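You operate a simulated robot arm through the tools that you are given. There is no shell and no other tool. Be economical: measure what you need, move in short steps, check, and stop when the job is done.

You run a simulated robot arm. Do the job below in one go: nothing can be reset, and whatever is moved stays where it is left.

TASK
Take the silver spacer on the fridge side of the short table and put it away on the middle shelf of the blue rack. Take the orange work lamp on the room end of the short table and put it away on the middle shelf of the blue rack. Stack the food tub that says "rice" from the room end of the short table on top of the food tub that says "salad". Stack the coffee pod labelled "decaf" from the wall end of the short table on top of the coffee pod labelled "strong". Put the red coin roll from the room end of the short table on top of the teal pad and the blue coin roll on top of the small grey box. Put the cylinder with the largest size on its label on top of the white thermometer. Open the blue bench drawer, put the size card from the inside of the blue bench drawer on the top of the cleaning bench, then shut the drawer. Take the tube lamp on the top of the trial bench and put it away on the high shelf of the blue rack. Pull the green bench drawer open. Do these in any order. Set down upright: orange work lamp, cylinder, tube lamp.

It is judged by the outcome, as a careful person would: the job done as asked, and still so three seconds after it is handed in. It fails if anything else is knocked over, pushed out of place, dropped, spilled or broken.

THE ROBOT
A 6-joint arm with a fingered hand on a trunk, on a base that drives. Base frame: it is fixed to the floor where the robot stands at the start and does not move with it; the origin is under the middle of the robot, x ahead of it, y to its left, z up. Units: m, rad, N and s.
With the tool pointing down near the work surface it reaches from about 0.3 to 0.62 m from the robot's upright axis, wherever it stands. Its first joint turns from -2.897 to 2.897 rad. Places, roughly: blue bench drawer [3.2, -0.2, 0.7]; coffee pod [1, 0, 0.75]; coin roll [1, 0.5, 0.75]; cylinder [3, -0.25, 1]; food tub [0.5, 0.75, 0.75]; green bench drawer [2.7, -0.2, 0.7]; high shelf of the blue rack [-1, 5.7, 1.4]; middle shelf of the blue rack [-1, 5.7, 0.9]; orange work lamp (5x5x20 cm) [0.5, 0.4, 0.8]; silver spacer (4x4x4 cm) [0.5, 0.2, 0.8]; size card [3, -0.25, 0.75]; small grey box (6x4x11 cm) [0.5, 0.3, 0.8]; teal pad (6x4x3 cm) [0.6, 0.5, 0.8]; thermometer [1, 0.75, 0.75]; top of the cleaning bench (44x21 cm) [3.78, 3.92, 0.78]; tube lamp [3.5, -0.25, 1]. Payload 3.2 kg.
The tool frame sits at the grasp point between the pads (the TCP): z along the fingers, y along the line on which they close. The tips reach 0.022 m beyond it. Largest opening 0.112 m; the body of the gripper starts 0.06 m behind the TCP. The gripper is a hand of 3 fingers: y runs from the thumb to the fingers, the wrist lies at [0, 0, -0.218] in the tool frame.
Orientation is that of the tool frame in the base frame, as a unit quaternion [x, y, z, w]. With the fingers straight down and closing along the base's y, the tool's x points along the base's -x, its y along +y and its z along -z.

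THE INTERFACE
- The arm moves only by the tool jog_arm. Its argument "targets" is a list of rows, each a list of 2 entries, a list of its own where there are three numbers: the shift along the base's x, y, z in cm, then the turn, a rotation vector about the base's x, y, z in rad. In form: [[[tx, ty, tz], [wx, wy, wz]], ...]. A call has 1 to 10 rows; each row shifts and turns the commanded pose from where the row before left it. A row lasts 0.2 s, in which the tool goes at most 0.05 m and 0.15 rad; a call with a longer step from one row to the next is refused whole. A pose out of reach is approached as far as the arm can. The call stops where the force on the tool passes 40 N (or 10 N more than at its start, if that is more) or the arm is blocked; 0.2 s more then pass. In this call time passes only in rows, and 0.2 s behind the last. It gives the time, the measured TCP pose, the force on the tool (base axes), the opening and the grip force at its end, in the units of the frame above (readings bear some noise), with the torque about the TCP (base axes, N m) and any sound that the robot's microphone picked up.
- Cameras (640 x 400 px; columns grow to the right, rows downward): "scene" is now at [0.0171, 0.1807, 1.4627]; the picture's right is [0.17, -0.99, 0.00], its down [-0.74, -0.13, -0.66] and it looks along [0.65, 0.11, -0.75] (base axes); focal length 262 px, centre (320, 200). "wrist" rides on the gripper at [0.066, 0.003, -0.08] in the tool frame; the picture's right is [-0.05, 1.00, 0.00], its down [-0.77, -0.04, -0.64] and it looks along [-0.64, -0.03, 0.77] (tool axes); focal length 275 px, centre (320, 200). There is no depth. A picture from a camera that has moved, and an enlarged one, comes with that camera's place and axes in the base frame and with its lens.
- get_image(camera): a new picture of that camera. The clock stands still meanwhile.
- move_column(by): slides the trunk up (or, below 0, down) by that many m; the arm and the scene camera ride with it, the base frame stays. It gives what a move gives, with no picture.
- drive_base(legs): drives the robot by 1 to 6 legs, each [ahead, turn to the left] in m and rad, along the robot's own axes; the way and the turn of a leg run together, so that a leg with both is an arc; at most 1.5 m and 3.142 rad a leg. The arm and the cameras ride along, it lands a little off, and it stops where it bumps. It gives what a move gives.
- finger_targets(finger1, finger2, thumb_bend): sets how far each is bent, from 0 (flat) to 100 (curled in); at 30 the hand is open as for a grip, at 70 the pads meet at the TCP. One left out holds its place. A second passes; each finger stops where it meets its share of the squeeze, and holds until it gets a number again. It is the only way to open and close the hand. It gives what a move gives, with no picture; readings hold the bend of each and the force on the fingers (four entries, about 0 where the hand has none), thumb and palm.
- pan_tilt(pan, tilt): turns the head with the scene camera to pan (to the left, within 2.705 rad either way) and tilt (down, from -0.506 to 1.204), counted from straight ahead of the robot. It gives what a move gives.
- zoom(camera, box): a new picture of the part [left, top, right, bottom] of that camera's present view, enlarged. The clock stands still meanwhile.
- finish_job(): hands the job in; it is judged then, once.

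Go step by step. Nothing tells you exact positions but the pictures and the camera data: compare them with the known pose of the tool, close in by small moves and look again before you grip or let go. The budget is 535 turns and 310 pictures, counting those below and the enlarged ones. Unless the task says otherwise, let go and move clear before handing in.

The tools are called after ">>>" as a command line: name --argument value ..., lists and objects as JSON in quotes. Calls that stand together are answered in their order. jog_arm: Moves the arm, as the interface text tells. Its arguments: {"type":"object","properties":{"targets":{"type":"array","items":{"type":"array"}}},"required":["targets"]} The other tools are called the same way: move_column (by) slides the trunk up or down; finger_targets (finger1, finger2, thumb_bend) moves the fingers one by one; drive_base (legs) drives the base; pan_tilt (pan, tilt) turns the head that bears the scene camera; get_image (camera) takes a picture; zoom (camera, box) takes an enlarged picture of a part of a camera's view; finish_job () hands the job in.

At the start:

```text
clock: 0.0
eef_pos: [0.3235, 0.24, 1.0965]
tool_rot: [0.0, 1.0, -0.001, 0.0]
ft_force: [0.0, 0.3, 0.2]
torque: [0.02, 0.0, 0.0]
grip_width: 0.112
grip_force: 0.1
shape: jaw
bend: [30.0, 30.0, 30.0]
finger forces: [0.1, 0.0, 0.1, 0.1, 0.0, 0.0]
trunk travel left (down, up): [-0.5, 0.09]
robot x, y, heading: [-0.0008, 0.001, -0.002]
head pan, tilt: [0.169, 0.852]
```

scene: 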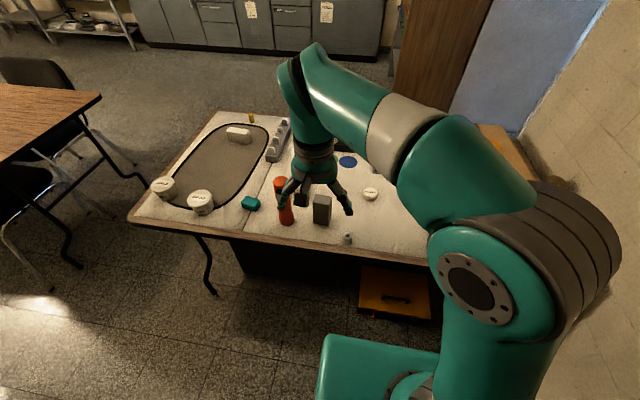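
wrist: 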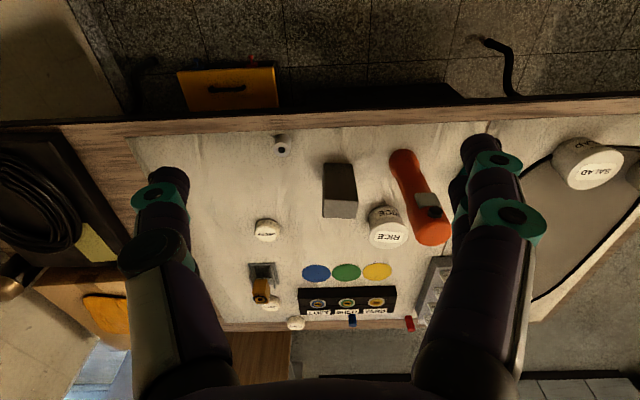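

I see a short table ahead with tubs, lamp, boxes and coffee pods. First I zoom in to identify things.

>>> zoom --camera "scene" --box '[120, 90, 440, 290]'

>>> zoom --camera "wrist" --box '[120, 120, 460, 340]'

>>> zoom --camera "scene" --box '[0, 0, 400, 100]'

```text
2.00 times, centred on (280, 190) of scene
camera zoom: at [0.0171, 0.1807, 1.4627], right [0.17, -0.99, 0.0], down [-0.74, -0.13, -0.66], along [0.65, 0.11, -0.75], focal length 523 px, centre (400, 220)
```

zoom: 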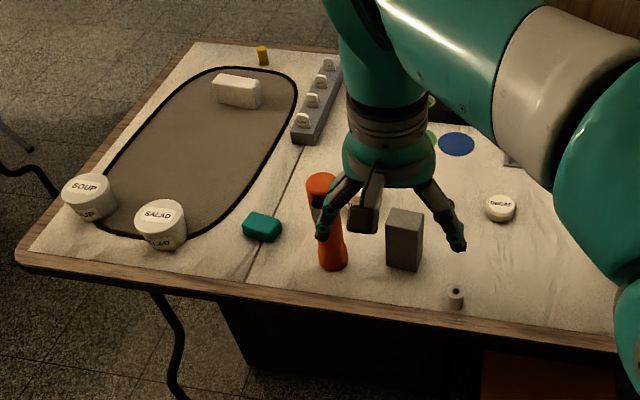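

```text
1.82 times, centred on (290, 230) of wrist
camera zoom: at [0.2568, 0.2438, 1.1776], right [0.05, 1.0, 0.0], down [0.77, -0.04, 0.64], along [0.64, -0.03, -0.77], focal length 500 px, centre (374, 146)
```

zoom: 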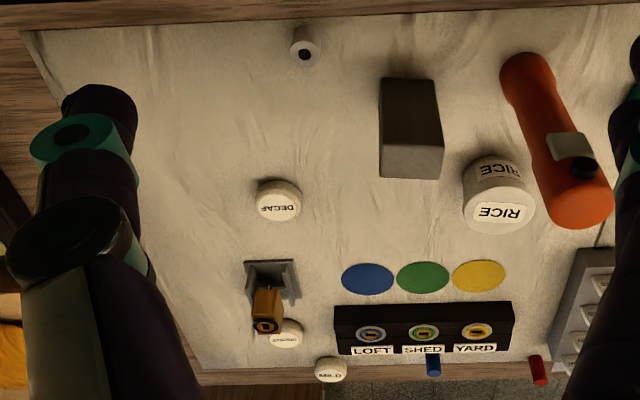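

```text
1.60 times, centred on (200, 50) of scene
camera zoom: at [0.0171, 0.1807, 1.4627], right [0.17, -0.99, 0.0], down [-0.74, -0.13, -0.66], along [0.65, 0.11, -0.75], focal length 419 px, centre (512, 440)
```

zoom: 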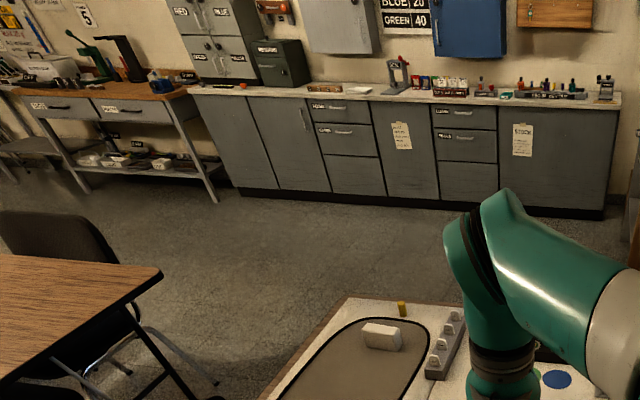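

Table objects located roughly. I look around the room to plan the driving.

>>> pan_tilt --pan 0.9 --tilt 0.35

>>> get_image --camera "scene"

>>> pan_tilt --pan 1.9 --tilt 0.35

>>> get_image --camera "scene"

>>> pan_tilt --pan 0.2 --tilt 0.3

>>> get_image --camera "scene"

>>> pan_tilt --pan -0.5 --tilt 0.3

>>> get_image --camera "scene"

```text
clock: 1.1
eef_pos: [0.3228, 0.2416, 1.0974]
tool_rot: [0.0, 1.0, 0.0, 0.0]
ft_force: [-0.6, 0.0, -0.4]
torque: [0.0, -0.03, 0.0]
grip_width: 0.1119
grip_force: 0.0
shape: jaw
bend: [30.0, 30.0, 30.0]
finger forces: [0.0, 0.0, 0.1, 0.1, 0.1, 0.1]
trunk travel left (down, up): [-0.5, 0.09]
robot x, y, heading: [-0.0052, 0.0003, 0.001]
head pan, tilt: [0.901, 0.351]
```

```text
304 pictures are left
camera scene: at [-0.002, 0.2404, 1.5064], right [0.78, -0.62, 0.0], down [-0.21, -0.27, -0.94], along [0.58, 0.74, -0.34], focal length 262 px, centre (320, 200)
```

scene: 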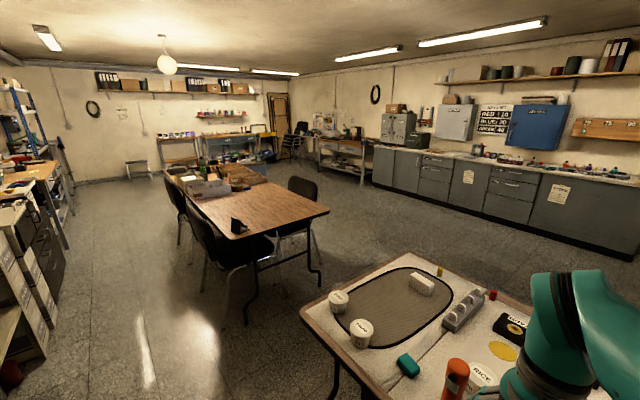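

```text
clock: 2.4
eef_pos: [0.3248, 0.241, 1.0979]
tool_rot: [0.0, 1.0, 0.0, -0.001]
ft_force: [0.9, 0.1, 0.2]
torque: [0.03, 0.01, 0.0]
grip_width: 0.1119
grip_force: 0.0
shape: jaw
bend: [30.0, 30.0, 30.0]
finger forces: [0.0, 0.0, 0.1, 0.1, 0.0, 0.0]
trunk travel left (down, up): [-0.5, 0.09]
robot x, y, heading: [-0.0001, -0.0006, 0.003]
head pan, tilt: [1.901, 0.351]
```

```text
303 pictures are left
camera scene: at [-0.09, 0.2556, 1.5065], right [0.95, 0.32, 0.0], down [0.11, -0.33, -0.94], along [-0.3, 0.89, -0.34], focal length 262 px, centre (320, 200)
```

scene: 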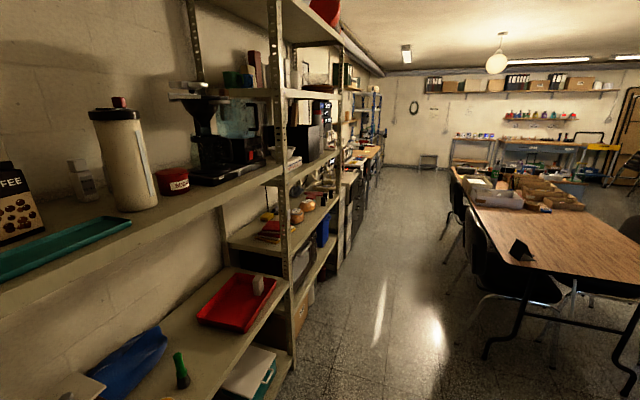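

```text
clock: 4.1
eef_pos: [0.3229, 0.2413, 1.098]
tool_rot: [0.0, 1.0, 0.0, 0.0]
ft_force: [-0.2, 0.6, -0.6]
torque: [0.01, -0.01, 0.02]
grip_width: 0.1116
grip_force: 0.1
shape: jaw
bend: [30.0, 30.0, 30.0]
finger forces: [0.0, 0.0, 0.0, 0.0, 0.0, 0.0]
trunk travel left (down, up): [-0.5, 0.09]
robot x, y, heading: [-0.0008, -0.0029, -0.003]
head pan, tilt: [0.201, 0.3]
```

```text
302 pictures are left
camera scene: at [0.0316, 0.1862, 1.5112], right [0.2, -0.98, 0.0], down [-0.29, -0.06, -0.96], along [0.94, 0.19, -0.3], focal length 262 px, centre (320, 200)
```

scene: 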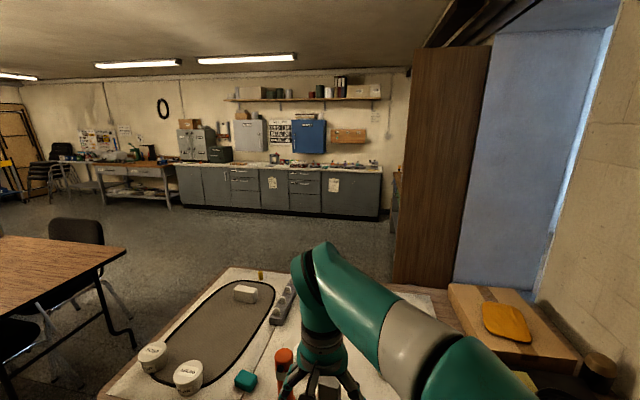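

```text
clock: 5.2
eef_pos: [0.3242, 0.2411, 1.0983]
tool_rot: [0.0, 1.0, 0.0, 0.0]
ft_force: [0.0, -0.2, 0.4]
torque: [-0.03, -0.02, 0.05]
grip_width: 0.1119
grip_force: 0.0
shape: jaw
bend: [30.0, 30.0, 30.0]
finger forces: [0.0, 0.0, 0.1, 0.0, 0.1, 0.1]
trunk travel left (down, up): [-0.5, 0.09]
robot x, y, heading: [0.0011, -0.0022, -0.004]
head pan, tilt: [-0.499, 0.3]
```

```text
301 pictures are left
camera scene: at [0.0222, 0.1229, 1.5112], right [-0.48, -0.88, 0.0], down [-0.26, 0.14, -0.96], along [0.84, -0.46, -0.3], focal length 262 px, centre (320, 200)
```

scene: 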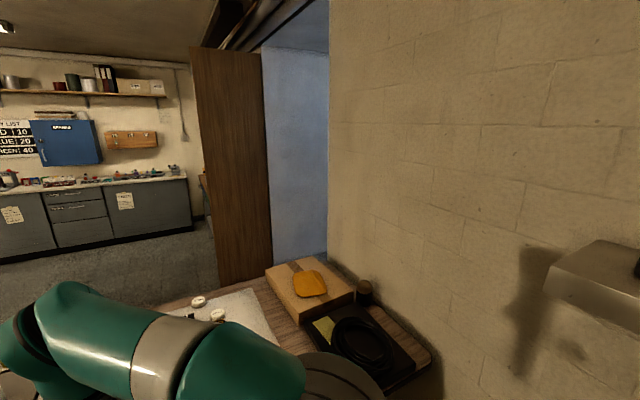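

I need to know the base's size and clearance to the table, so I look steeply down.

>>> pan_tilt --pan 0.6 --tilt 1.2

>>> get_image --camera "scene"

>>> pan_tilt --pan 1.6 --tilt 1.0

>>> get_image --camera "scene"

>>> pan_tilt --pan 2.6 --tilt 0.9

>>> get_image --camera "scene"

```text
clock: 6.5
eef_pos: [0.324, 0.2414, 1.0982]
tool_rot: [0.0, 1.0, 0.0, 0.0]
ft_force: [0.1, 0.6, 0.4]
torque: [0.01, -0.02, 0.02]
grip_width: 0.1118
grip_force: 0.1
shape: jaw
bend: [30.0, 30.0, 30.0]
finger forces: [0.0, 0.1, 0.0, 0.0, 0.0, 0.0]
trunk travel left (down, up): [-0.5, 0.09]
robot x, y, heading: [-0.0037, 0.0023, 0.0]
head pan, tilt: [0.6, 1.201]
```

```text
300 pictures are left
camera scene: at [-0.0137, 0.1991, 1.4392], right [0.56, -0.83, 0.0], down [-0.77, -0.53, -0.36], along [0.3, 0.2, -0.93], focal length 262 px, centre (320, 200)
```

scene: 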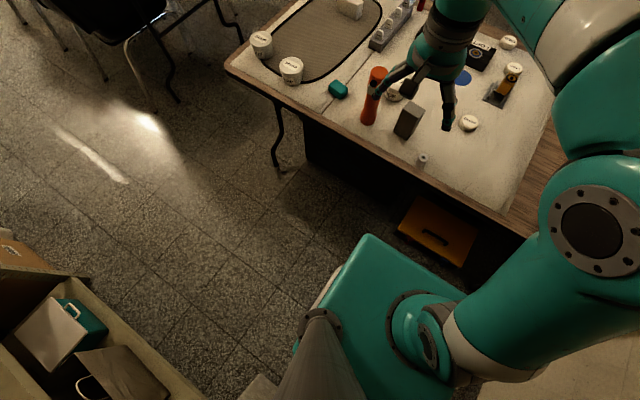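

```text
clock: 7.8
eef_pos: [0.3238, 0.2405, 1.098]
tool_rot: [0.0, 1.0, 0.0, 0.0]
ft_force: [-0.2, 0.1, -0.2]
torque: [0.0, 0.02, 0.02]
grip_width: 0.112
grip_force: 0.1
shape: jaw
bend: [30.0, 30.0, 30.0]
finger forces: [0.0, 0.0, 0.0, 0.1, 0.1, 0.0]
trunk travel left (down, up): [-0.5, 0.09]
robot x, y, heading: [-0.0034, -0.0004, -0.002]
head pan, tilt: [1.6, 1.0]
```

```text
299 pictures are left
camera scene: at [-0.0619, 0.2371, 1.4517], right [1.0, 0.03, 0.0], down [0.02, -0.84, -0.54], along [-0.02, 0.54, -0.84], focal length 262 px, centre (320, 200)
```

scene: 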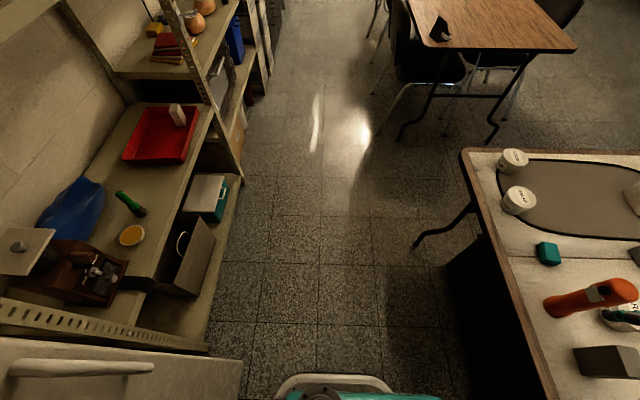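

```text
clock: 9.0
eef_pos: [0.3238, 0.2412, 1.0976]
tool_rot: [0.0, 1.0, 0.0, 0.0]
ft_force: [-0.5, 0.1, -0.3]
torque: [0.01, -0.02, -0.02]
grip_width: 0.1117
grip_force: 0.1
shape: jaw
bend: [30.0, 30.0, 30.0]
finger forces: [0.0, 0.0, 0.1, 0.1, 0.1, 0.0]
trunk travel left (down, up): [-0.5, 0.09]
robot x, y, heading: [0.0008, 0.0042, -0.005]
head pan, tilt: [2.601, 0.901]
```

```text
298 pictures are left
camera scene: at [-0.1245, 0.2064, 1.4589], right [0.52, 0.86, 0.0], down [0.67, -0.4, -0.62], along [-0.53, 0.32, -0.78], focal length 262 px, centre (320, 200)
```

scene: 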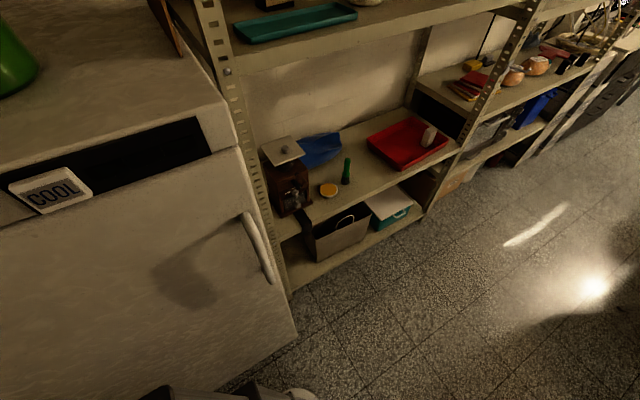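

The base is a box about 0.6 × 0.43 m; sideways along the table I can get closer. I nudge forward and turn left to stand parallel to the near edge.

>>> drive_base --legs '[[0.13, 0], [0, 1.571]]'

>>> pan_tilt --pan -1.2 --tilt 0.9

>>> get_image --camera "scene"

>>> get_image --camera "wrist"

```text
clock: 14.1
eef_pos: [-0.1048, 0.3295, 1.0978]
tool_rot: [-0.699, 0.716, 0.001, 0.0]
ft_force: [0.7, -0.1, 0.0]
torque: [0.0, -0.03, 0.02]
grip_width: 0.112
grip_force: 0.1
shape: jaw
bend: [30.0, 30.0, 30.0]
finger forces: [0.0, 0.1, 0.0, 0.0, 0.1, 0.1]
trunk travel left (down, up): [-0.5, 0.09]
robot x, y, heading: [0.1298, 0.0019, 1.547]
head pan, tilt: [2.601, 0.901]
```

```text
clock: 17.2
eef_pos: [-0.1059, 0.3294, 1.0973]
tool_rot: [-0.699, 0.715, 0.001, 0.0]
ft_force: [-0.8, 0.3, 0.7]
torque: [-0.01, 0.01, 0.0]
grip_width: 0.1117
grip_force: 0.0
shape: jaw
bend: [30.0, 30.0, 30.0]
finger forces: [0.1, 0.1, 0.0, 0.0, 0.0, 0.0]
trunk travel left (down, up): [-0.5, 0.09]
robot x, y, heading: [0.1313, 0.0009, 1.547]
head pan, tilt: [-1.201, 0.901]
```

```text
297 pictures are left
camera scene: at [0.0328, -0.0291, 1.459], right [0.34, -0.94, 0.0], down [-0.74, -0.27, -0.62], along [0.58, 0.21, -0.78], focal length 262 px, centre (320, 200)
```

scene: 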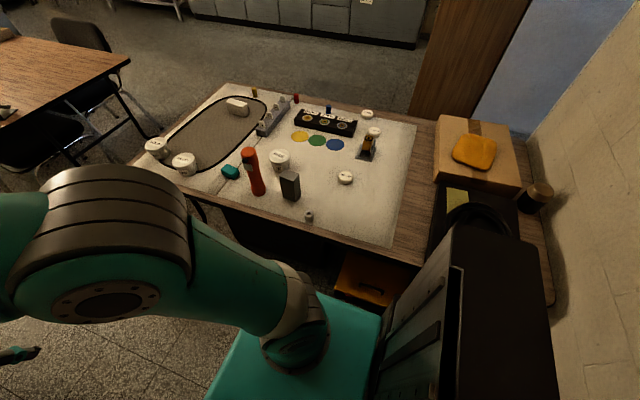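

```text
296 pictures are left
camera wrist: at [-0.11, 0.2623, 1.1776], right [-1.0, 0.07, 0.0], down [0.05, 0.77, 0.64], along [0.04, 0.63, -0.77], focal length 275 px, centre (320, 200)
```

wrist: 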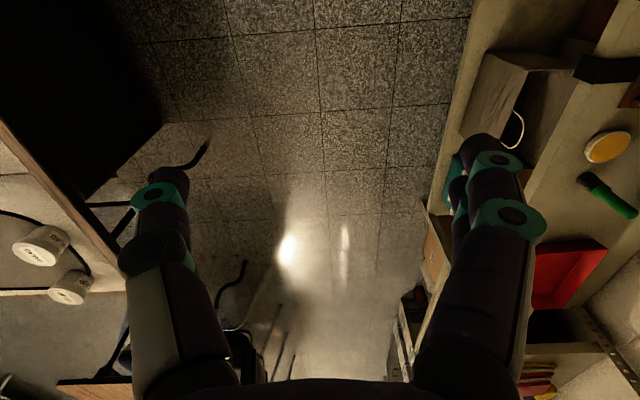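

Great view of the whole table. I drive forward to stand beside its middle and zoom in to read labels.

>>> zoom --camera "scene" --box '[130, 70, 430, 260]'

>>> zoom --camera "scene" --box '[280, 90, 400, 190]'

>>> drive_base --legs '[[0.38, 0.024]]'

```text
2.11 times, centred on (280, 165) of scene
camera zoom: at [0.0328, -0.0291, 1.459], right [0.34, -0.94, 0.0], down [-0.74, -0.27, -0.62], along [0.58, 0.21, -0.78], focal length 551 px, centre (404, 274)
```

zoom: 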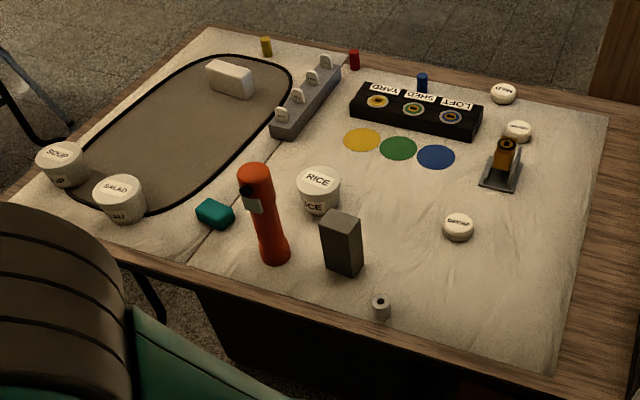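

```text
4.00 times, centred on (340, 140) of scene
camera zoom: at [0.0328, -0.0291, 1.459], right [0.34, -0.94, 0.0], down [-0.74, -0.27, -0.62], along [0.58, 0.21, -0.78], focal length 1047 px, centre (240, 440)
```

zoom: 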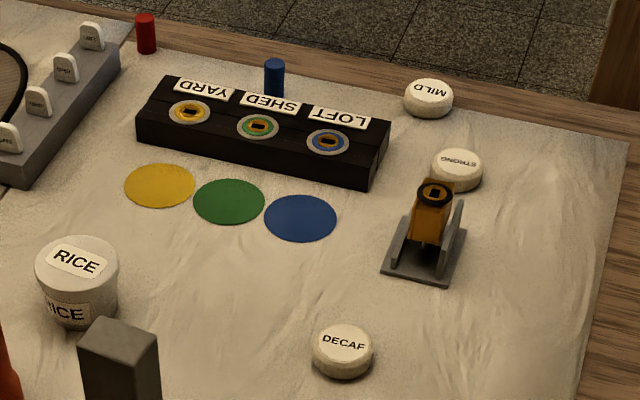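

```text
clock: 19.6
eef_pos: [-0.1152, 0.7074, 1.0979]
tool_rot: [0.712, -0.702, 0.0, 0.0]
ft_force: [0.3, -0.5, -0.2]
torque: [0.03, 0.01, 0.01]
grip_width: 0.1119
grip_force: 0.1
shape: jaw
bend: [30.0, 30.0, 30.0]
finger forces: [0.0, 0.0, 0.0, 0.1, 0.1, 0.0]
trunk travel left (down, up): [-0.5, 0.09]
robot x, y, heading: [0.1308, 0.3858, 1.586]
head pan, tilt: [-1.201, 0.901]
```

Labels: strong pod is beside the stand at the far side, decaf nearer. Now swing the arm around to the table.

>>> jog_arm --targets '[[[4.0, 2.7, 0], [0, 0, -0.083]], [[4.3, 2.2, 0], [0, 0, -0.083]], [[4.6, 1.7, 0], [0, 0, -0.083]], [[4.7, 1.1, 0], [0, 0, -0.083]], [[4.8, 0.6, 0], [0, 0, -0.083]], [[4.86, 0, 0], [0, 0, -0.083]], [[4.8, -0.6, 0], [0, 0, -0.083]], [[4.7, -1.1, 0], [0, 0, -0.083]], [[4.6, -1.7, 0], [0, 0, -0.083]], [[4.3, -2.2, 0], [0, 0, -0.083]]]'

>>> jog_arm --targets '[[[4.0, -2.7, 0], [0, 0, -0.083]], [[3.7, -3.2, 0], [0, 0, -0.083]], [[3.3, -3.6, 0], [0, 0, -0.083]], [[2.8, -4.0, 0], [0, 0, -0.083]], [[2.4, -4.3, 0], [0, 0, -0.083]], [[1.8, -4.5, 0], [0, 0, -0.083]], [[1.3, -4.7, 0], [0, 0, -0.083]], [[0.7, -4.8, 0], [0, 0, -0.083]], [[0.2, -4.9, 0], [0, 0, -0.083]]]'

>>> get_image --camera "wrist"

```text
clock: 21.8
eef_pos: [0.3409, 0.7325, 1.0971]
tool_rot: [-0.369, 0.929, 0.001, 0.0]
ft_force: [0.4, -0.1, -0.3]
torque: [-0.04, 0.01, 0.01]
grip_width: 0.1119
grip_force: 0.1
shape: jaw
bend: [30.0, 30.0, 30.0]
finger forces: [0.0, 0.0, 0.1, 0.1, 0.0, 0.1]
trunk travel left (down, up): [-0.5, 0.09]
robot x, y, heading: [0.1331, 0.3889, 1.582]
head pan, tilt: [-1.201, 0.901]
```

```text
clock: 23.8
eef_pos: [0.5432, 0.3669, 1.0962]
tool_rot: [-0.003, 1.0, 0.0, 0.0]
ft_force: [0.1, -0.2, -0.6]
torque: [-0.02, -0.01, -0.01]
grip_width: 0.1118
grip_force: 0.0
shape: jaw
bend: [30.0, 30.0, 30.0]
finger forces: [0.0, 0.0, 0.0, 0.0, 0.1, 0.0]
trunk travel left (down, up): [-0.5, 0.09]
robot x, y, heading: [0.1317, 0.3856, 1.582]
head pan, tilt: [-1.201, 0.901]
```

```text
293 pictures are left
camera wrist: at [0.4764, 0.3684, 1.1754], right [0.04, 1.0, 0.0], down [0.77, -0.03, 0.64], along [0.64, -0.03, -0.77], focal length 275 px, centre (320, 200)
```

wrist: 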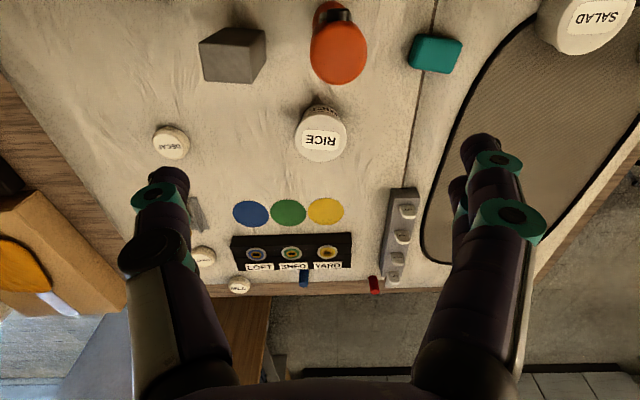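

Rice lid top at about (0.665, 0.36, 0.807), table ≈0.735. I check the arm's shape from the scene camera before working near the lamp.

>>> get_image --camera "scene"

```text
292 pictures are left
camera scene: at [0.0358, 0.3535, 1.459], right [0.37, -0.93, 0.0], down [-0.73, -0.29, -0.62], along [0.58, 0.23, -0.78], focal length 262 px, centre (320, 200)
```

scene: 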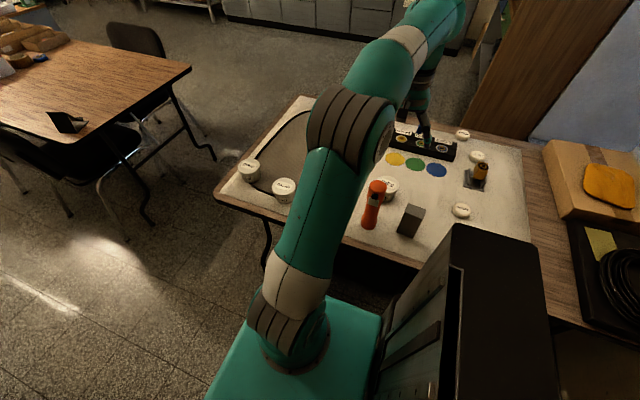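

The elbow stays high, clear of the lamp. Move above the rice tub and descend partway.

>>> jog_arm --targets '[[[4, -0.3, 0], [0, 0, 0]], [[4, -0.3, 0], [0, 0, 0]], [[4, 0, -2], [0, 0, 0]], [[0, 0, -4.5], [0, 0, 0]], [[0, 0, -4.5], [0, 0, 0]], [[0, 0, -4.5], [0, 0, 0]]]'

>>> get_image --camera "wrist"

>>> get_image --camera "scene"

```text
clock: 25.2
eef_pos: [0.6178, 0.3879, 1.0617]
tool_rot: [-0.003, 1.0, 0.001, -0.001]
ft_force: [-0.4, -0.1, -0.4]
torque: [0.0, 0.0, -0.02]
grip_width: 0.112
grip_force: 0.0
shape: jaw
bend: [30.0, 30.0, 30.0]
finger forces: [0.0, 0.1, 0.0, 0.1, 0.0, 0.0]
out of reach, approached as far as the arm can: row 2, 3, 4, 5, 6
trunk travel left (down, up): [-0.5, 0.09]
robot x, y, heading: [0.1328, 0.3869, 1.588]
head pan, tilt: [-1.201, 0.901]
```

```text
291 pictures are left
camera wrist: at [0.5514, 0.391, 1.1423], right [0.04, 1.0, 0.0], down [0.77, -0.03, 0.63], along [0.63, -0.03, -0.77], focal length 275 px, centre (320, 200)
```

wrist: 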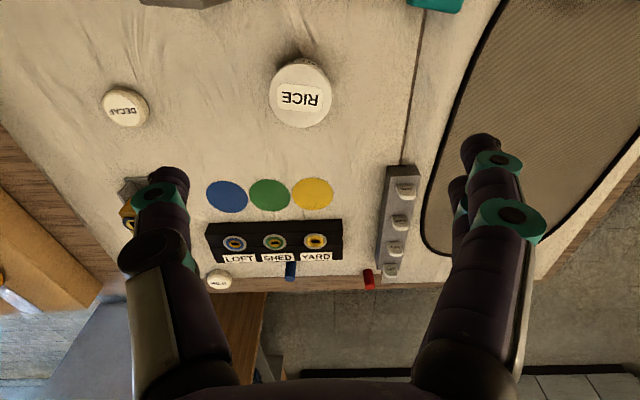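

```text
290 pictures are left
camera scene: at [0.0357, 0.354, 1.459], right [0.37, -0.93, 0.0], down [-0.73, -0.29, -0.62], along [0.58, 0.23, -0.78], focal length 262 px, centre (320, 200)
```

scene: 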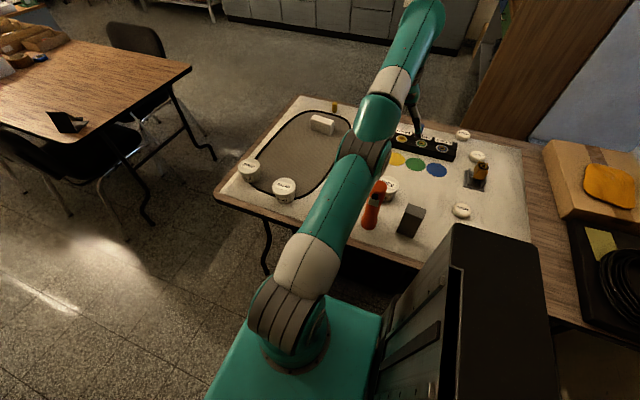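

The arm is nearly fully extended at this height; lower straight down first, then go outward.

>>> jog_arm --targets '[[[0, 0, -3], [0, 0, 0]], [[0, 0, -3], [0, 0, 0]], [[0, 0, -3], [0, 0, 0]]]'

```text
clock: 26.0
eef_pos: [0.6176, 0.388, 1.0337]
tool_rot: [-0.002, 1.0, 0.001, 0.001]
ft_force: [0.2, -0.7, -0.7]
torque: [0.0, 0.04, 0.0]
grip_width: 0.112
grip_force: 0.2
shape: jaw
bend: [30.0, 30.0, 30.0]
finger forces: [0.0, 0.0, 0.1, 0.0, 0.1, 0.0]
out of reach, approached as far as the arm can: row 1, 2
trunk travel left (down, up): [-0.5, 0.09]
robot x, y, heading: [0.1322, 0.3844, 1.586]
head pan, tilt: [-1.201, 0.901]
```

>>> jog_arm --targets '[[[0, 0, -3], [0, 0, 0]], [[0, 0, -3], [0, 0, 0]], [[1, -1, -3], [0, 0, 0]], [[1, -1, -1], [0, 0, 0]]]'

>>> get_image --camera "scene"

```text
clock: 27.0
eef_pos: [0.6387, 0.3681, 0.9344]
tool_rot: [-0.002, 1.0, 0.001, 0.0]
ft_force: [-0.7, 0.0, -0.1]
torque: [0.0, 0.0, 0.01]
grip_width: 0.1118
grip_force: 0.0
shape: jaw
bend: [30.0, 30.0, 30.0]
finger forces: [0.1, 0.1, 0.1, 0.0, 0.0, 0.1]
trunk travel left (down, up): [-0.5, 0.09]
robot x, y, heading: [0.1313, 0.3859, 1.584]
head pan, tilt: [-1.201, 0.901]
```

```text
289 pictures are left
camera scene: at [0.036, 0.3539, 1.459], right [0.37, -0.93, 0.0], down [-0.73, -0.29, -0.62], along [0.58, 0.23, -0.78], focal length 262 px, centre (320, 200)
```

scene: 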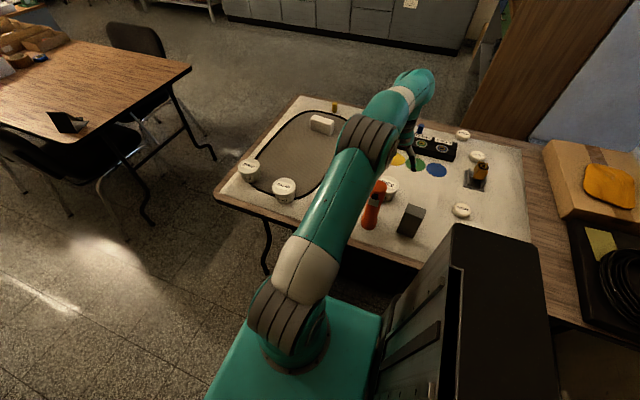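

>>> jog_arm --targets '[[[2.6, -0.8, -1], [0, 0, 0]], [[0, 0, -2.5], [0, 0, 0]]]'

>>> get_image --camera "wrist"

```text
clock: 27.6
eef_pos: [0.6627, 0.3594, 0.8983]
tool_rot: [-0.002, 1.0, 0.001, 0.0]
ft_force: [0.0, -0.3, -0.8]
torque: [0.02, 0.01, 0.0]
grip_width: 0.112
grip_force: 0.1
shape: jaw
bend: [30.0, 30.0, 30.0]
finger forces: [0.0, 0.0, 0.0, 0.0, 0.0, 0.0]
trunk travel left (down, up): [-0.5, 0.09]
robot x, y, heading: [0.1285, 0.3881, 1.585]
head pan, tilt: [-1.201, 0.901]
```

```text
288 pictures are left
camera wrist: at [0.5969, 0.3623, 0.9785], right [0.04, 1.0, 0.0], down [0.77, -0.03, 0.64], along [0.64, -0.03, -0.77], focal length 275 px, centre (320, 200)
```

wrist: 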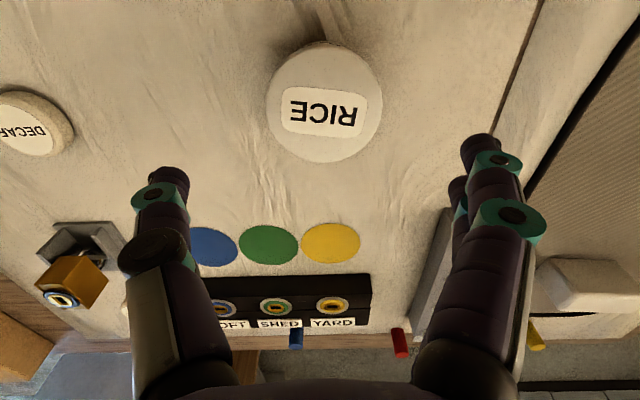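

Tub centred under the hand. Descend and grip.

>>> jog_arm --targets '[[[0, 0.2, -4], [0, 0, 0]], [[0, 0, -4], [0, 0, 0]], [[0, 0, -4.3], [0, 0, 0]]]'

>>> finger_targets --finger1 60 --finger2 60 --thumb_bend 60

>>> get_image --camera "wrist"

```text
clock: 28.4
eef_pos: [0.665, 0.3633, 0.7771]
tool_rot: [-0.003, 1.0, 0.001, 0.0]
ft_force: [0.8, -1.2, 0.1]
torque: [0.02, -0.02, 0.02]
grip_width: 0.112
grip_force: 0.0
shape: jaw
bend: [30.0, 30.0, 30.0]
finger forces: [0.1, 0.0, 0.0, 0.0, 0.0, 0.0]
trunk travel left (down, up): [-0.5, 0.09]
robot x, y, heading: [0.1304, 0.3889, 1.585]
head pan, tilt: [-1.201, 0.901]
```

```text
clock: 29.4
eef_pos: [0.6651, 0.3627, 0.7769]
tool_rot: [-0.002, 1.0, 0.001, 0.001]
ft_force: [-0.2, 0.9, 0.8]
torque: [0.02, 0.03, -0.01]
grip_width: 0.0619
grip_force: 23.3
shape: fingers
bend: [52.0, 52.0, 53.0]
finger forces: [8.9, 14.2, 0.1, 0.1, 23.4, 0.1]
trunk travel left (down, up): [-0.5, 0.09]
robot x, y, heading: [0.1303, 0.3867, 1.583]
head pan, tilt: [-1.201, 0.901]
```

```text
287 pictures are left
camera wrist: at [0.5978, 0.3651, 0.8568], right [0.04, 1.0, 0.0], down [0.77, -0.03, 0.64], along [0.64, -0.03, -0.77], focal length 275 px, centre (320, 200)
```

wrist: 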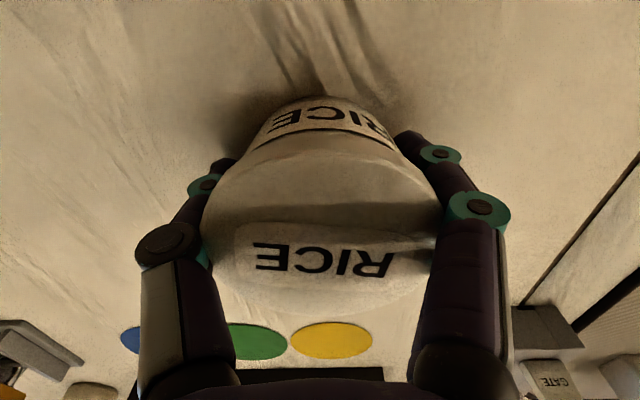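

Held at 23 N. Lift, move around the lamp to above the salad tub.

>>> jog_arm --targets '[[[0, 0, 4], [0, 0, 0]], [[0, 0, 4.5], [0, 0, 0]], [[0, 0, 4.5], [0, 0, 0]], [[-0.5, 4.5, 2], [0, 0, 0]], [[-0.5, 4.7, 0], [0, 0, 0]], [[-1, 4.7, 0], [0, 0, 0]], [[-1.5, 4.7, 0], [0, 0, 0]], [[-3, 3.5, 0], [0, 0, 0]], [[-3, 3.5, 0], [0, 0, 0]], [[-3, 3, 0], [0, 0, 0]]]'

>>> get_image --camera "wrist"

>>> get_image --camera "scene"

```text
clock: 31.6
eef_pos: [0.5363, 0.6481, 0.9272]
tool_rot: [-0.003, 1.0, 0.001, -0.001]
ft_force: [1.6, 0.2, -2.5]
torque: [-0.02, 0.0, 0.02]
grip_width: 0.0613
grip_force: 22.7
shape: fingers
bend: [52.0, 52.0, 54.0]
finger forces: [8.6, 13.6, 0.0, 0.1, 22.8, 0.0]
trunk travel left (down, up): [-0.5, 0.09]
robot x, y, heading: [0.1308, 0.3879, 1.581]
head pan, tilt: [-1.201, 0.901]
```

```text
286 pictures are left
camera wrist: at [0.4704, 0.6507, 1.0069], right [0.04, 1.0, 0.0], down [0.77, -0.03, 0.64], along [0.64, -0.03, -0.77], focal length 275 px, centre (320, 200)
```

wrist: 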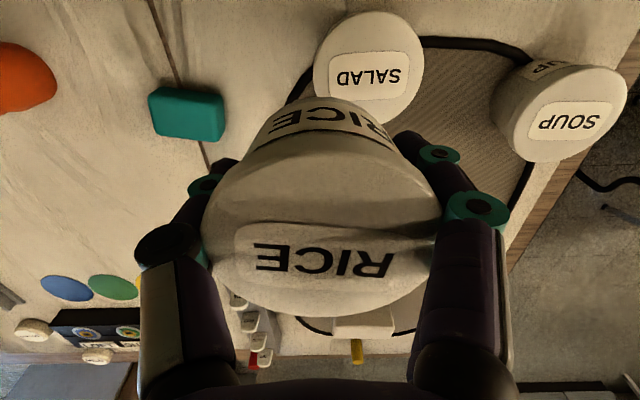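

```text
285 pictures are left
camera scene: at [0.0356, 0.3544, 1.4589], right [0.38, -0.93, 0.0], down [-0.73, -0.29, -0.62], along [0.58, 0.23, -0.78], focal length 262 px, centre (320, 200)
```

scene: 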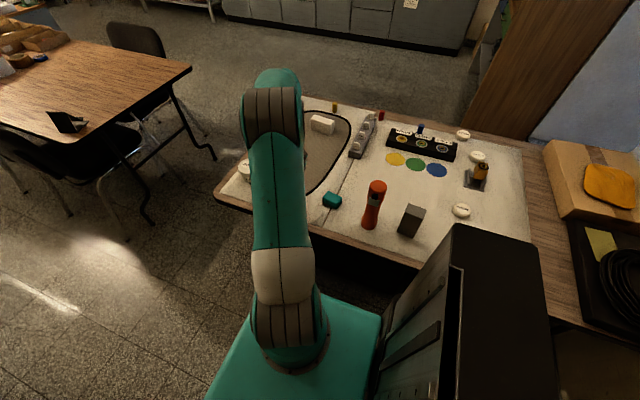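

Salad lid centre at (0.523, 0.681). Align and lower to just above.

>>> jog_arm --targets '[[[-1.3, 3.3, 0], [0, 0, 0]], [[0, 0, -3.5], [0, 0, 0]], [[0, 0, -3.0], [0, 0, 0]]]'

>>> get_image --camera "wrist"

>>> pan_tilt --pan -0.9 --tilt 0.95

>>> get_image --camera "scene"

```text
clock: 32.4
eef_pos: [0.5239, 0.6848, 0.8625]
tool_rot: [-0.002, 1.0, 0.0, 0.0]
ft_force: [1.1, 0.4, -1.2]
torque: [0.01, 0.03, 0.01]
grip_width: 0.061
grip_force: 22.5
shape: fingers
bend: [52.0, 52.0, 54.0]
finger forces: [8.5, 13.5, 0.0, 0.0, 22.7, 0.0]
trunk travel left (down, up): [-0.5, 0.09]
robot x, y, heading: [0.131, 0.3865, 1.59]
head pan, tilt: [-1.201, 0.901]
```

```text
284 pictures are left
camera wrist: at [0.4579, 0.6852, 0.9426], right [0.04, 1.0, 0.0], down [0.77, -0.03, 0.64], along [0.64, -0.03, -0.77], focal length 275 px, centre (320, 200)
```

wrist: 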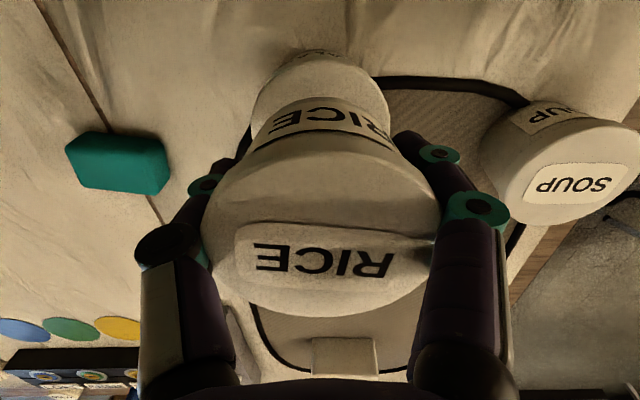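

```text
clock: 33.2
eef_pos: [0.5254, 0.6838, 0.8632]
tool_rot: [-0.003, 1.0, 0.0, 0.0]
ft_force: [-0.6, -0.5, -1.5]
torque: [-0.02, -0.03, -0.01]
grip_width: 0.0608
grip_force: 21.7
shape: fingers
bend: [52.0, 52.0, 54.0]
finger forces: [8.5, 13.5, 0.0, 0.0, 22.6, 0.0]
trunk travel left (down, up): [-0.5, 0.09]
robot x, y, heading: [0.1301, 0.3881, 1.585]
head pan, tilt: [-0.901, 0.949]
```

```text
283 pictures are left
camera scene: at [0.0223, 0.3718, 1.4554], right [0.63, -0.78, 0.0], down [-0.63, -0.51, -0.58], along [0.45, 0.37, -0.81], focal length 262 px, centre (320, 200)
```

scene: 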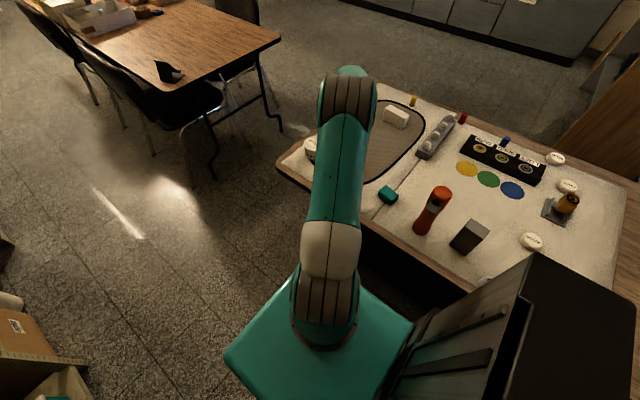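

>>> jog_arm --targets '[[[-0.1, -0.2, -0.7], [0, 0, 0]], [[0, 0, -0.5], [0, 0, 0]], [[0, 0, -0.2], [0, 0, 0]]]'

```text
clock: 34.0
eef_pos: [0.5239, 0.6793, 0.8471]
tool_rot: [-0.003, 1.0, 0.0, -0.001]
ft_force: [-0.3, 0.6, -1.7]
torque: [0.0, -0.04, -0.01]
grip_width: 0.0609
grip_force: 21.9
shape: fingers
bend: [52.0, 52.0, 54.0]
finger forces: [8.5, 13.5, 0.0, 0.0, 22.6, 0.0]
trunk travel left (down, up): [-0.5, 0.09]
robot x, y, heading: [0.1327, 0.3855, 1.581]
head pan, tilt: [-0.901, 0.949]
```

No contact yet; lower in millimetres.

>>> jog_arm --targets '[[[0, 0, -0.2], [0, 0, 0]], [[0, 0, -0.2], [0, 0, 0]]]'

>>> get_image --camera "wrist"

```text
clock: 34.6
eef_pos: [0.525, 0.6794, 0.8438]
tool_rot: [-0.003, 1.0, 0.001, 0.0]
ft_force: [-0.9, -0.3, -2.2]
torque: [0.01, 0.0, 0.01]
grip_width: 0.0611
grip_force: 22.5
shape: fingers
bend: [52.0, 52.0, 54.0]
finger forces: [8.5, 13.4, 0.0, 0.0, 22.7, 0.0]
trunk travel left (down, up): [-0.5, 0.09]
robot x, y, heading: [0.1304, 0.3868, 1.585]
head pan, tilt: [-0.901, 0.949]
```

```text
282 pictures are left
camera wrist: at [0.4583, 0.682, 0.9231], right [0.04, 1.0, 0.0], down [0.77, -0.03, 0.64], along [0.64, -0.03, -0.77], focal length 275 px, centre (320, 200)
```

wrist: 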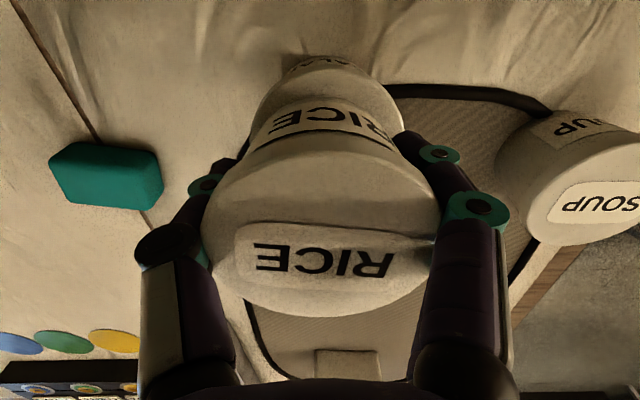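

>>> jog_arm --targets '[[[0, 0.25, -0.2], [0, 0, 0]], [[0, 0, -0.2], [0, 0, 0]], [[0, 0, -0.2], [0, 0, 0]]]'

```text
clock: 35.4
eef_pos: [0.5266, 0.6816, 0.8372]
tool_rot: [-0.003, 1.0, 0.0, 0.0]
ft_force: [-0.1, -0.3, 2.5]
torque: [0.17, -0.03, 0.03]
grip_width: 0.0608
grip_force: 22.2
shape: fingers
bend: [52.0, 52.0, 54.0]
finger forces: [8.6, 13.9, 0.0, 0.1, 22.9, 0.0]
trunk travel left (down, up): [-0.5, 0.09]
robot x, y, heading: [0.1324, 0.3895, 1.582]
head pan, tilt: [-0.901, 0.949]
```

Contact. Release gently and rise.

>>> jog_arm --targets '[[[0, 0, -0.1], [0, 0, 0]]]'

>>> finger_targets --finger1 42 --finger2 42 --thumb_bend 42

>>> finger_targets --finger1 30 --finger2 30 --thumb_bend 30

>>> jog_arm --targets '[[[0, 0, 3], [0, 0, 0]], [[0, 0, 4], [0, 0, 0]], [[0, 0, 4], [0, 0, 0]], [[-1, 0, 3], [0, 0, 0]]]'

>>> get_image --camera "wrist"

```text
clock: 35.8
eef_pos: [0.5266, 0.6811, 0.8376]
tool_rot: [-0.003, 1.0, 0.001, 0.001]
ft_force: [0.5, 0.2, 11.0]
torque: [0.28, 0.04, 0.03]
grip_width: 0.0608
grip_force: 23.5
shape: fingers
bend: [52.0, 52.0, 54.0]
finger forces: [8.7, 15.1, 0.1, 0.1, 23.0, 0.0]
trunk travel left (down, up): [-0.5, 0.09]
robot x, y, heading: [0.1309, 0.3871, 1.588]
head pan, tilt: [-0.901, 0.949]
```

```text
clock: 36.8
eef_pos: [0.5262, 0.6816, 0.8365]
tool_rot: [-0.002, 1.0, 0.002, 0.0]
ft_force: [0.0, 0.3, 7.7]
torque: [0.0, -0.02, -0.03]
grip_width: 0.0791
grip_force: 3.3
shape: fingers
bend: [42.0, 42.0, 42.0]
finger forces: [0.4, 3.3, 0.1, 0.0, 4.2, 0.0]
trunk travel left (down, up): [-0.5, 0.09]
robot x, y, heading: [0.1325, 0.3838, 1.579]
head pan, tilt: [-0.901, 0.949]
```

```text
clock: 37.8
eef_pos: [0.5263, 0.6817, 0.8359]
tool_rot: [-0.003, 1.0, 0.001, -0.001]
ft_force: [-0.8, -0.2, -0.1]
torque: [-0.03, 0.02, -0.01]
grip_width: 0.111
grip_force: 0.0
shape: fingers
bend: [30.0, 30.0, 30.0]
finger forces: [0.0, 0.1, 0.1, 0.1, 0.1, 0.0]
trunk travel left (down, up): [-0.5, 0.09]
robot x, y, heading: [0.1308, 0.3848, 1.588]
head pan, tilt: [-0.901, 0.949]
```

```text
clock: 38.8
eef_pos: [0.515, 0.6821, 0.9752]
tool_rot: [-0.003, 1.0, 0.001, 0.0]
ft_force: [0.2, -0.3, -0.8]
torque: [-0.01, -0.04, 0.01]
grip_width: 0.111
grip_force: 0.1
shape: fingers
bend: [30.0, 30.0, 30.0]
finger forces: [0.0, 0.0, 0.0, 0.0, 0.1, 0.0]
trunk travel left (down, up): [-0.5, 0.09]
robot x, y, heading: [0.1306, 0.386, 1.586]
head pan, tilt: [-0.901, 0.949]
```

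```text
281 pictures are left
camera wrist: at [0.4477, 0.6847, 1.0544], right [0.04, 1.0, 0.0], down [0.77, -0.03, 0.64], along [0.64, -0.03, -0.77], focal length 275 px, centre (320, 200)
```

wrist: 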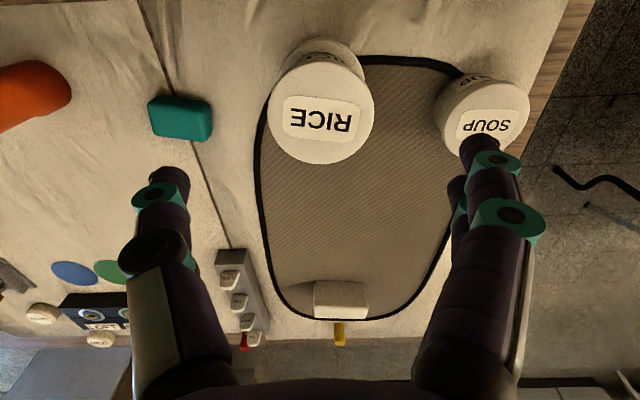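

Rice sits on salad. Next the lamp: rise and move over beside it to look.

>>> jog_arm --targets '[[[-1.5, -3, 4], [0, 0, 0]], [[-1, -3.5, 3], [0, 0, 0]], [[0, -4.5, 1], [0, 0, 0]], [[0, -4.5, 0], [0, 0, 0]], [[0, -4.5, 0], [0, 0, 0]], [[0, -4.5, 0], [0, 0, 0]], [[0, -4.7, 0], [0, 0, 0]]]'

>>> get_image --camera "wrist"

>>> zoom --camera "scene" --box '[380, 160, 500, 260]'

```text
refused: row 1 steps farther than a row can; nothing moved
```

```text
280 pictures are left
camera wrist: at [0.4477, 0.6847, 1.0544], right [0.04, 1.0, 0.0], down [0.77, -0.03, 0.64], along [0.64, -0.03, -0.77], focal length 275 px, centre (320, 200)
```

wrist: 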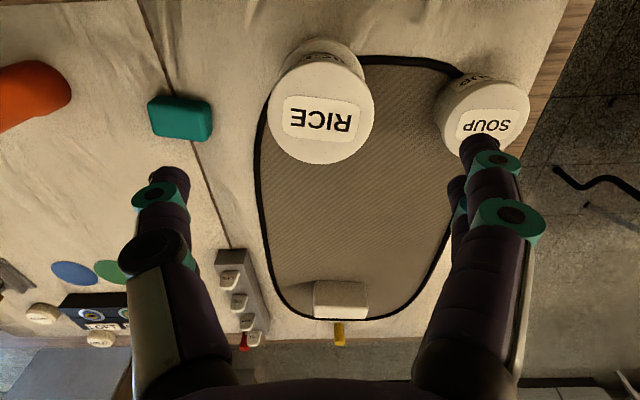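

```text
4.00 times, centred on (440, 210) of scene
camera zoom: at [0.0218, 0.3716, 1.4553], right [0.63, -0.77, 0.0], down [-0.63, -0.51, -0.58], along [0.45, 0.37, -0.81], focal length 1047 px, centre (-160, 160)
```

zoom: 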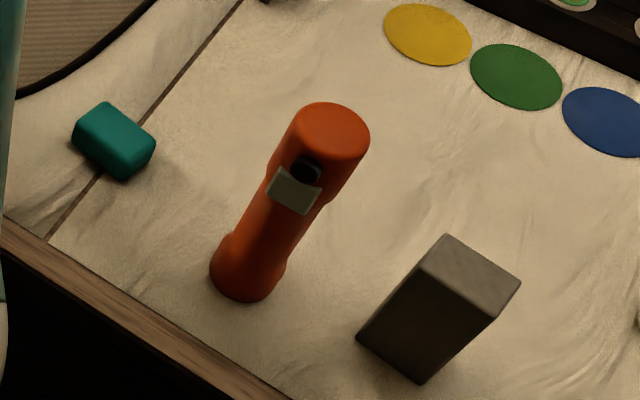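

Lamp at (0.535, 0.385), top ≈0.93. For the shelf I want a 45° tilted grasp, so I stand farther along (y≈0.8) and approach it diagonally.

>>> jog_arm --targets '[[[-2, 0, 4], [0, 0, 0]], [[-2, 0, 4], [0, 0, 0]]]'

>>> drive_base --legs '[[0.41, -0.01]]'

```text
clock: 39.4
eef_pos: [0.4723, 0.6813, 1.0541]
tool_rot: [-0.003, 1.0, 0.0, 0.0]
ft_force: [0.4, -1.0, -0.7]
torque: [-0.01, 0.01, 0.0]
grip_width: 0.1112
grip_force: 0.1
shape: fingers
bend: [30.0, 30.0, 30.0]
finger forces: [0.0, 0.0, 0.0, 0.1, 0.0, 0.1]
trunk travel left (down, up): [-0.5, 0.09]
robot x, y, heading: [0.1242, 0.3823, 1.589]
head pan, tilt: [-0.901, 0.949]
```

```text
clock: 42.0
eef_pos: [0.4738, 1.0895, 1.0539]
tool_rot: [0.003, 1.0, 0.0, 0.0]
ft_force: [0.1, -0.4, 0.7]
torque: [-0.01, -0.01, 0.04]
grip_width: 0.1112
grip_force: 0.1
shape: fingers
bend: [30.0, 30.0, 30.0]
finger forces: [0.0, 0.0, 0.0, 0.0, 0.0, 0.1]
trunk travel left (down, up): [-0.5, 0.09]
robot x, y, heading: [0.126, 0.8019, 1.575]
head pan, tilt: [-0.901, 0.949]
```

>>> jog_arm --targets '[[[2.7, -3.6, 0], [0, 0, -0.0523]], [[2.3, -3.9, 0], [0, 0, -0.0523]], [[1.9, -4.1, 0], [0, 0, -0.0523]], [[1.5, -4.3, 0], [0, 0, -0.0523]], [[1.1, -4.4, 0], [0, 0, -0.0523]], [[0.65, -4.5, 0], [0, 0, -0.0523]], [[0.2, -4.5, 0], [0, 0, -0.0523]], [[-0.25, -4.5, 0], [0, 0, -0.0523]], [[-0.7, -4.5, 0], [0, 0, -0.0523]], [[-1.1, -4.4, 0], [0, 0, -0.0523]]]'

>>> jog_arm --targets '[[[-1.6, -4.2, 0], [0, 0, -0.0523]], [[-2.0, -4.1, 0], [0, 0, -0.0523]], [[-2.4, -3.85, 0], [0, 0, -0.0523]], [[-2.75, -3.6, 0], [0, 0, -0.0523]], [[-3.1, -3.3, 0], [0, 0, -0.0523]]]'

>>> jog_arm --targets '[[[0, 0, -2], [-0.0925, -0.0925, 0]], [[0, 0, -2], [-0.0925, -0.0925, 0]], [[0, 0, -2], [-0.0925, -0.0925, 0]], [[0, 0, -2], [-0.0925, -0.0925, 0]], [[0, 0, -2], [-0.0925, -0.0925, 0]], [[0, 0, -2], [-0.0925, -0.0925, 0]]]'

>>> get_image --camera "wrist"

```text
clock: 44.2
eef_pos: [0.5557, 0.6609, 1.0537]
tool_rot: [0.262, 0.965, 0.002, 0.001]
ft_force: [-0.6, -0.4, -0.4]
torque: [0.02, -0.01, 0.01]
grip_width: 0.1112
grip_force: 0.2
shape: fingers
bend: [30.0, 30.0, 30.0]
finger forces: [0.1, 0.0, 0.0, 0.0, 0.1, 0.0]
trunk travel left (down, up): [-0.5, 0.09]
robot x, y, heading: [0.1271, 0.7996, 1.573]
head pan, tilt: [-0.901, 0.949]
```

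```text
clock: 45.6
eef_pos: [0.4771, 0.5066, 1.0628]
tool_rot: [0.335, 0.942, -0.004, 0.008]
ft_force: [0.0, -0.8, 0.0]
torque: [0.0, -0.04, -0.01]
grip_width: 0.1115
grip_force: 0.1
shape: fingers
bend: [30.0, 30.0, 30.0]
finger forces: [0.0, 0.0, 0.0, 0.1, 0.0, 0.0]
trunk travel left (down, up): [-0.5, 0.09]
robot x, y, heading: [0.1277, 0.7997, 1.572]
head pan, tilt: [-0.901, 0.949]
stopped in row 5: the arm was blocked; the commanded pose is now the measured one
```

```text
clock: 47.0
eef_pos: [0.4757, 0.5025, 0.9483]
tool_rot: [0.311, 0.867, -0.166, 0.352]
ft_force: [0.2, -0.6, 0.5]
torque: [0.02, 0.02, -0.03]
grip_width: 0.1118
grip_force: 0.1
shape: fingers
bend: [30.0, 30.0, 30.0]
finger forces: [0.0, 0.1, 0.0, 0.1, 0.1, 0.0]
out of reach, approached as far as the arm can: row 1
trunk travel left (down, up): [-0.5, 0.09]
robot x, y, heading: [0.1306, 0.8006, 1.575]
head pan, tilt: [-0.901, 0.949]
```

```text
278 pictures are left
camera wrist: at [0.3988, 0.5735, 0.9564], right [0.68, 0.73, -0.03], down [0.08, -0.03, 1.0], along [0.73, -0.68, -0.08], focal length 275 px, centre (320, 200)
```

wrist: 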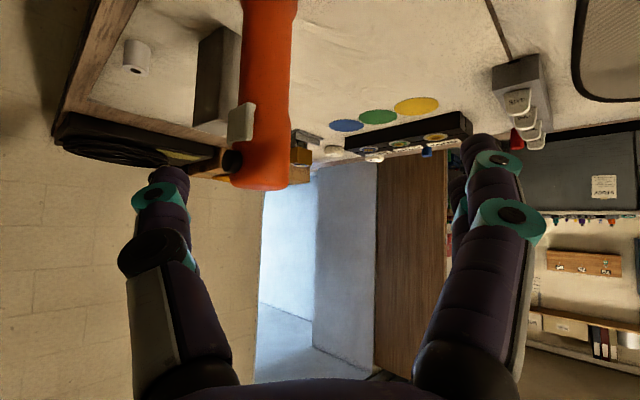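

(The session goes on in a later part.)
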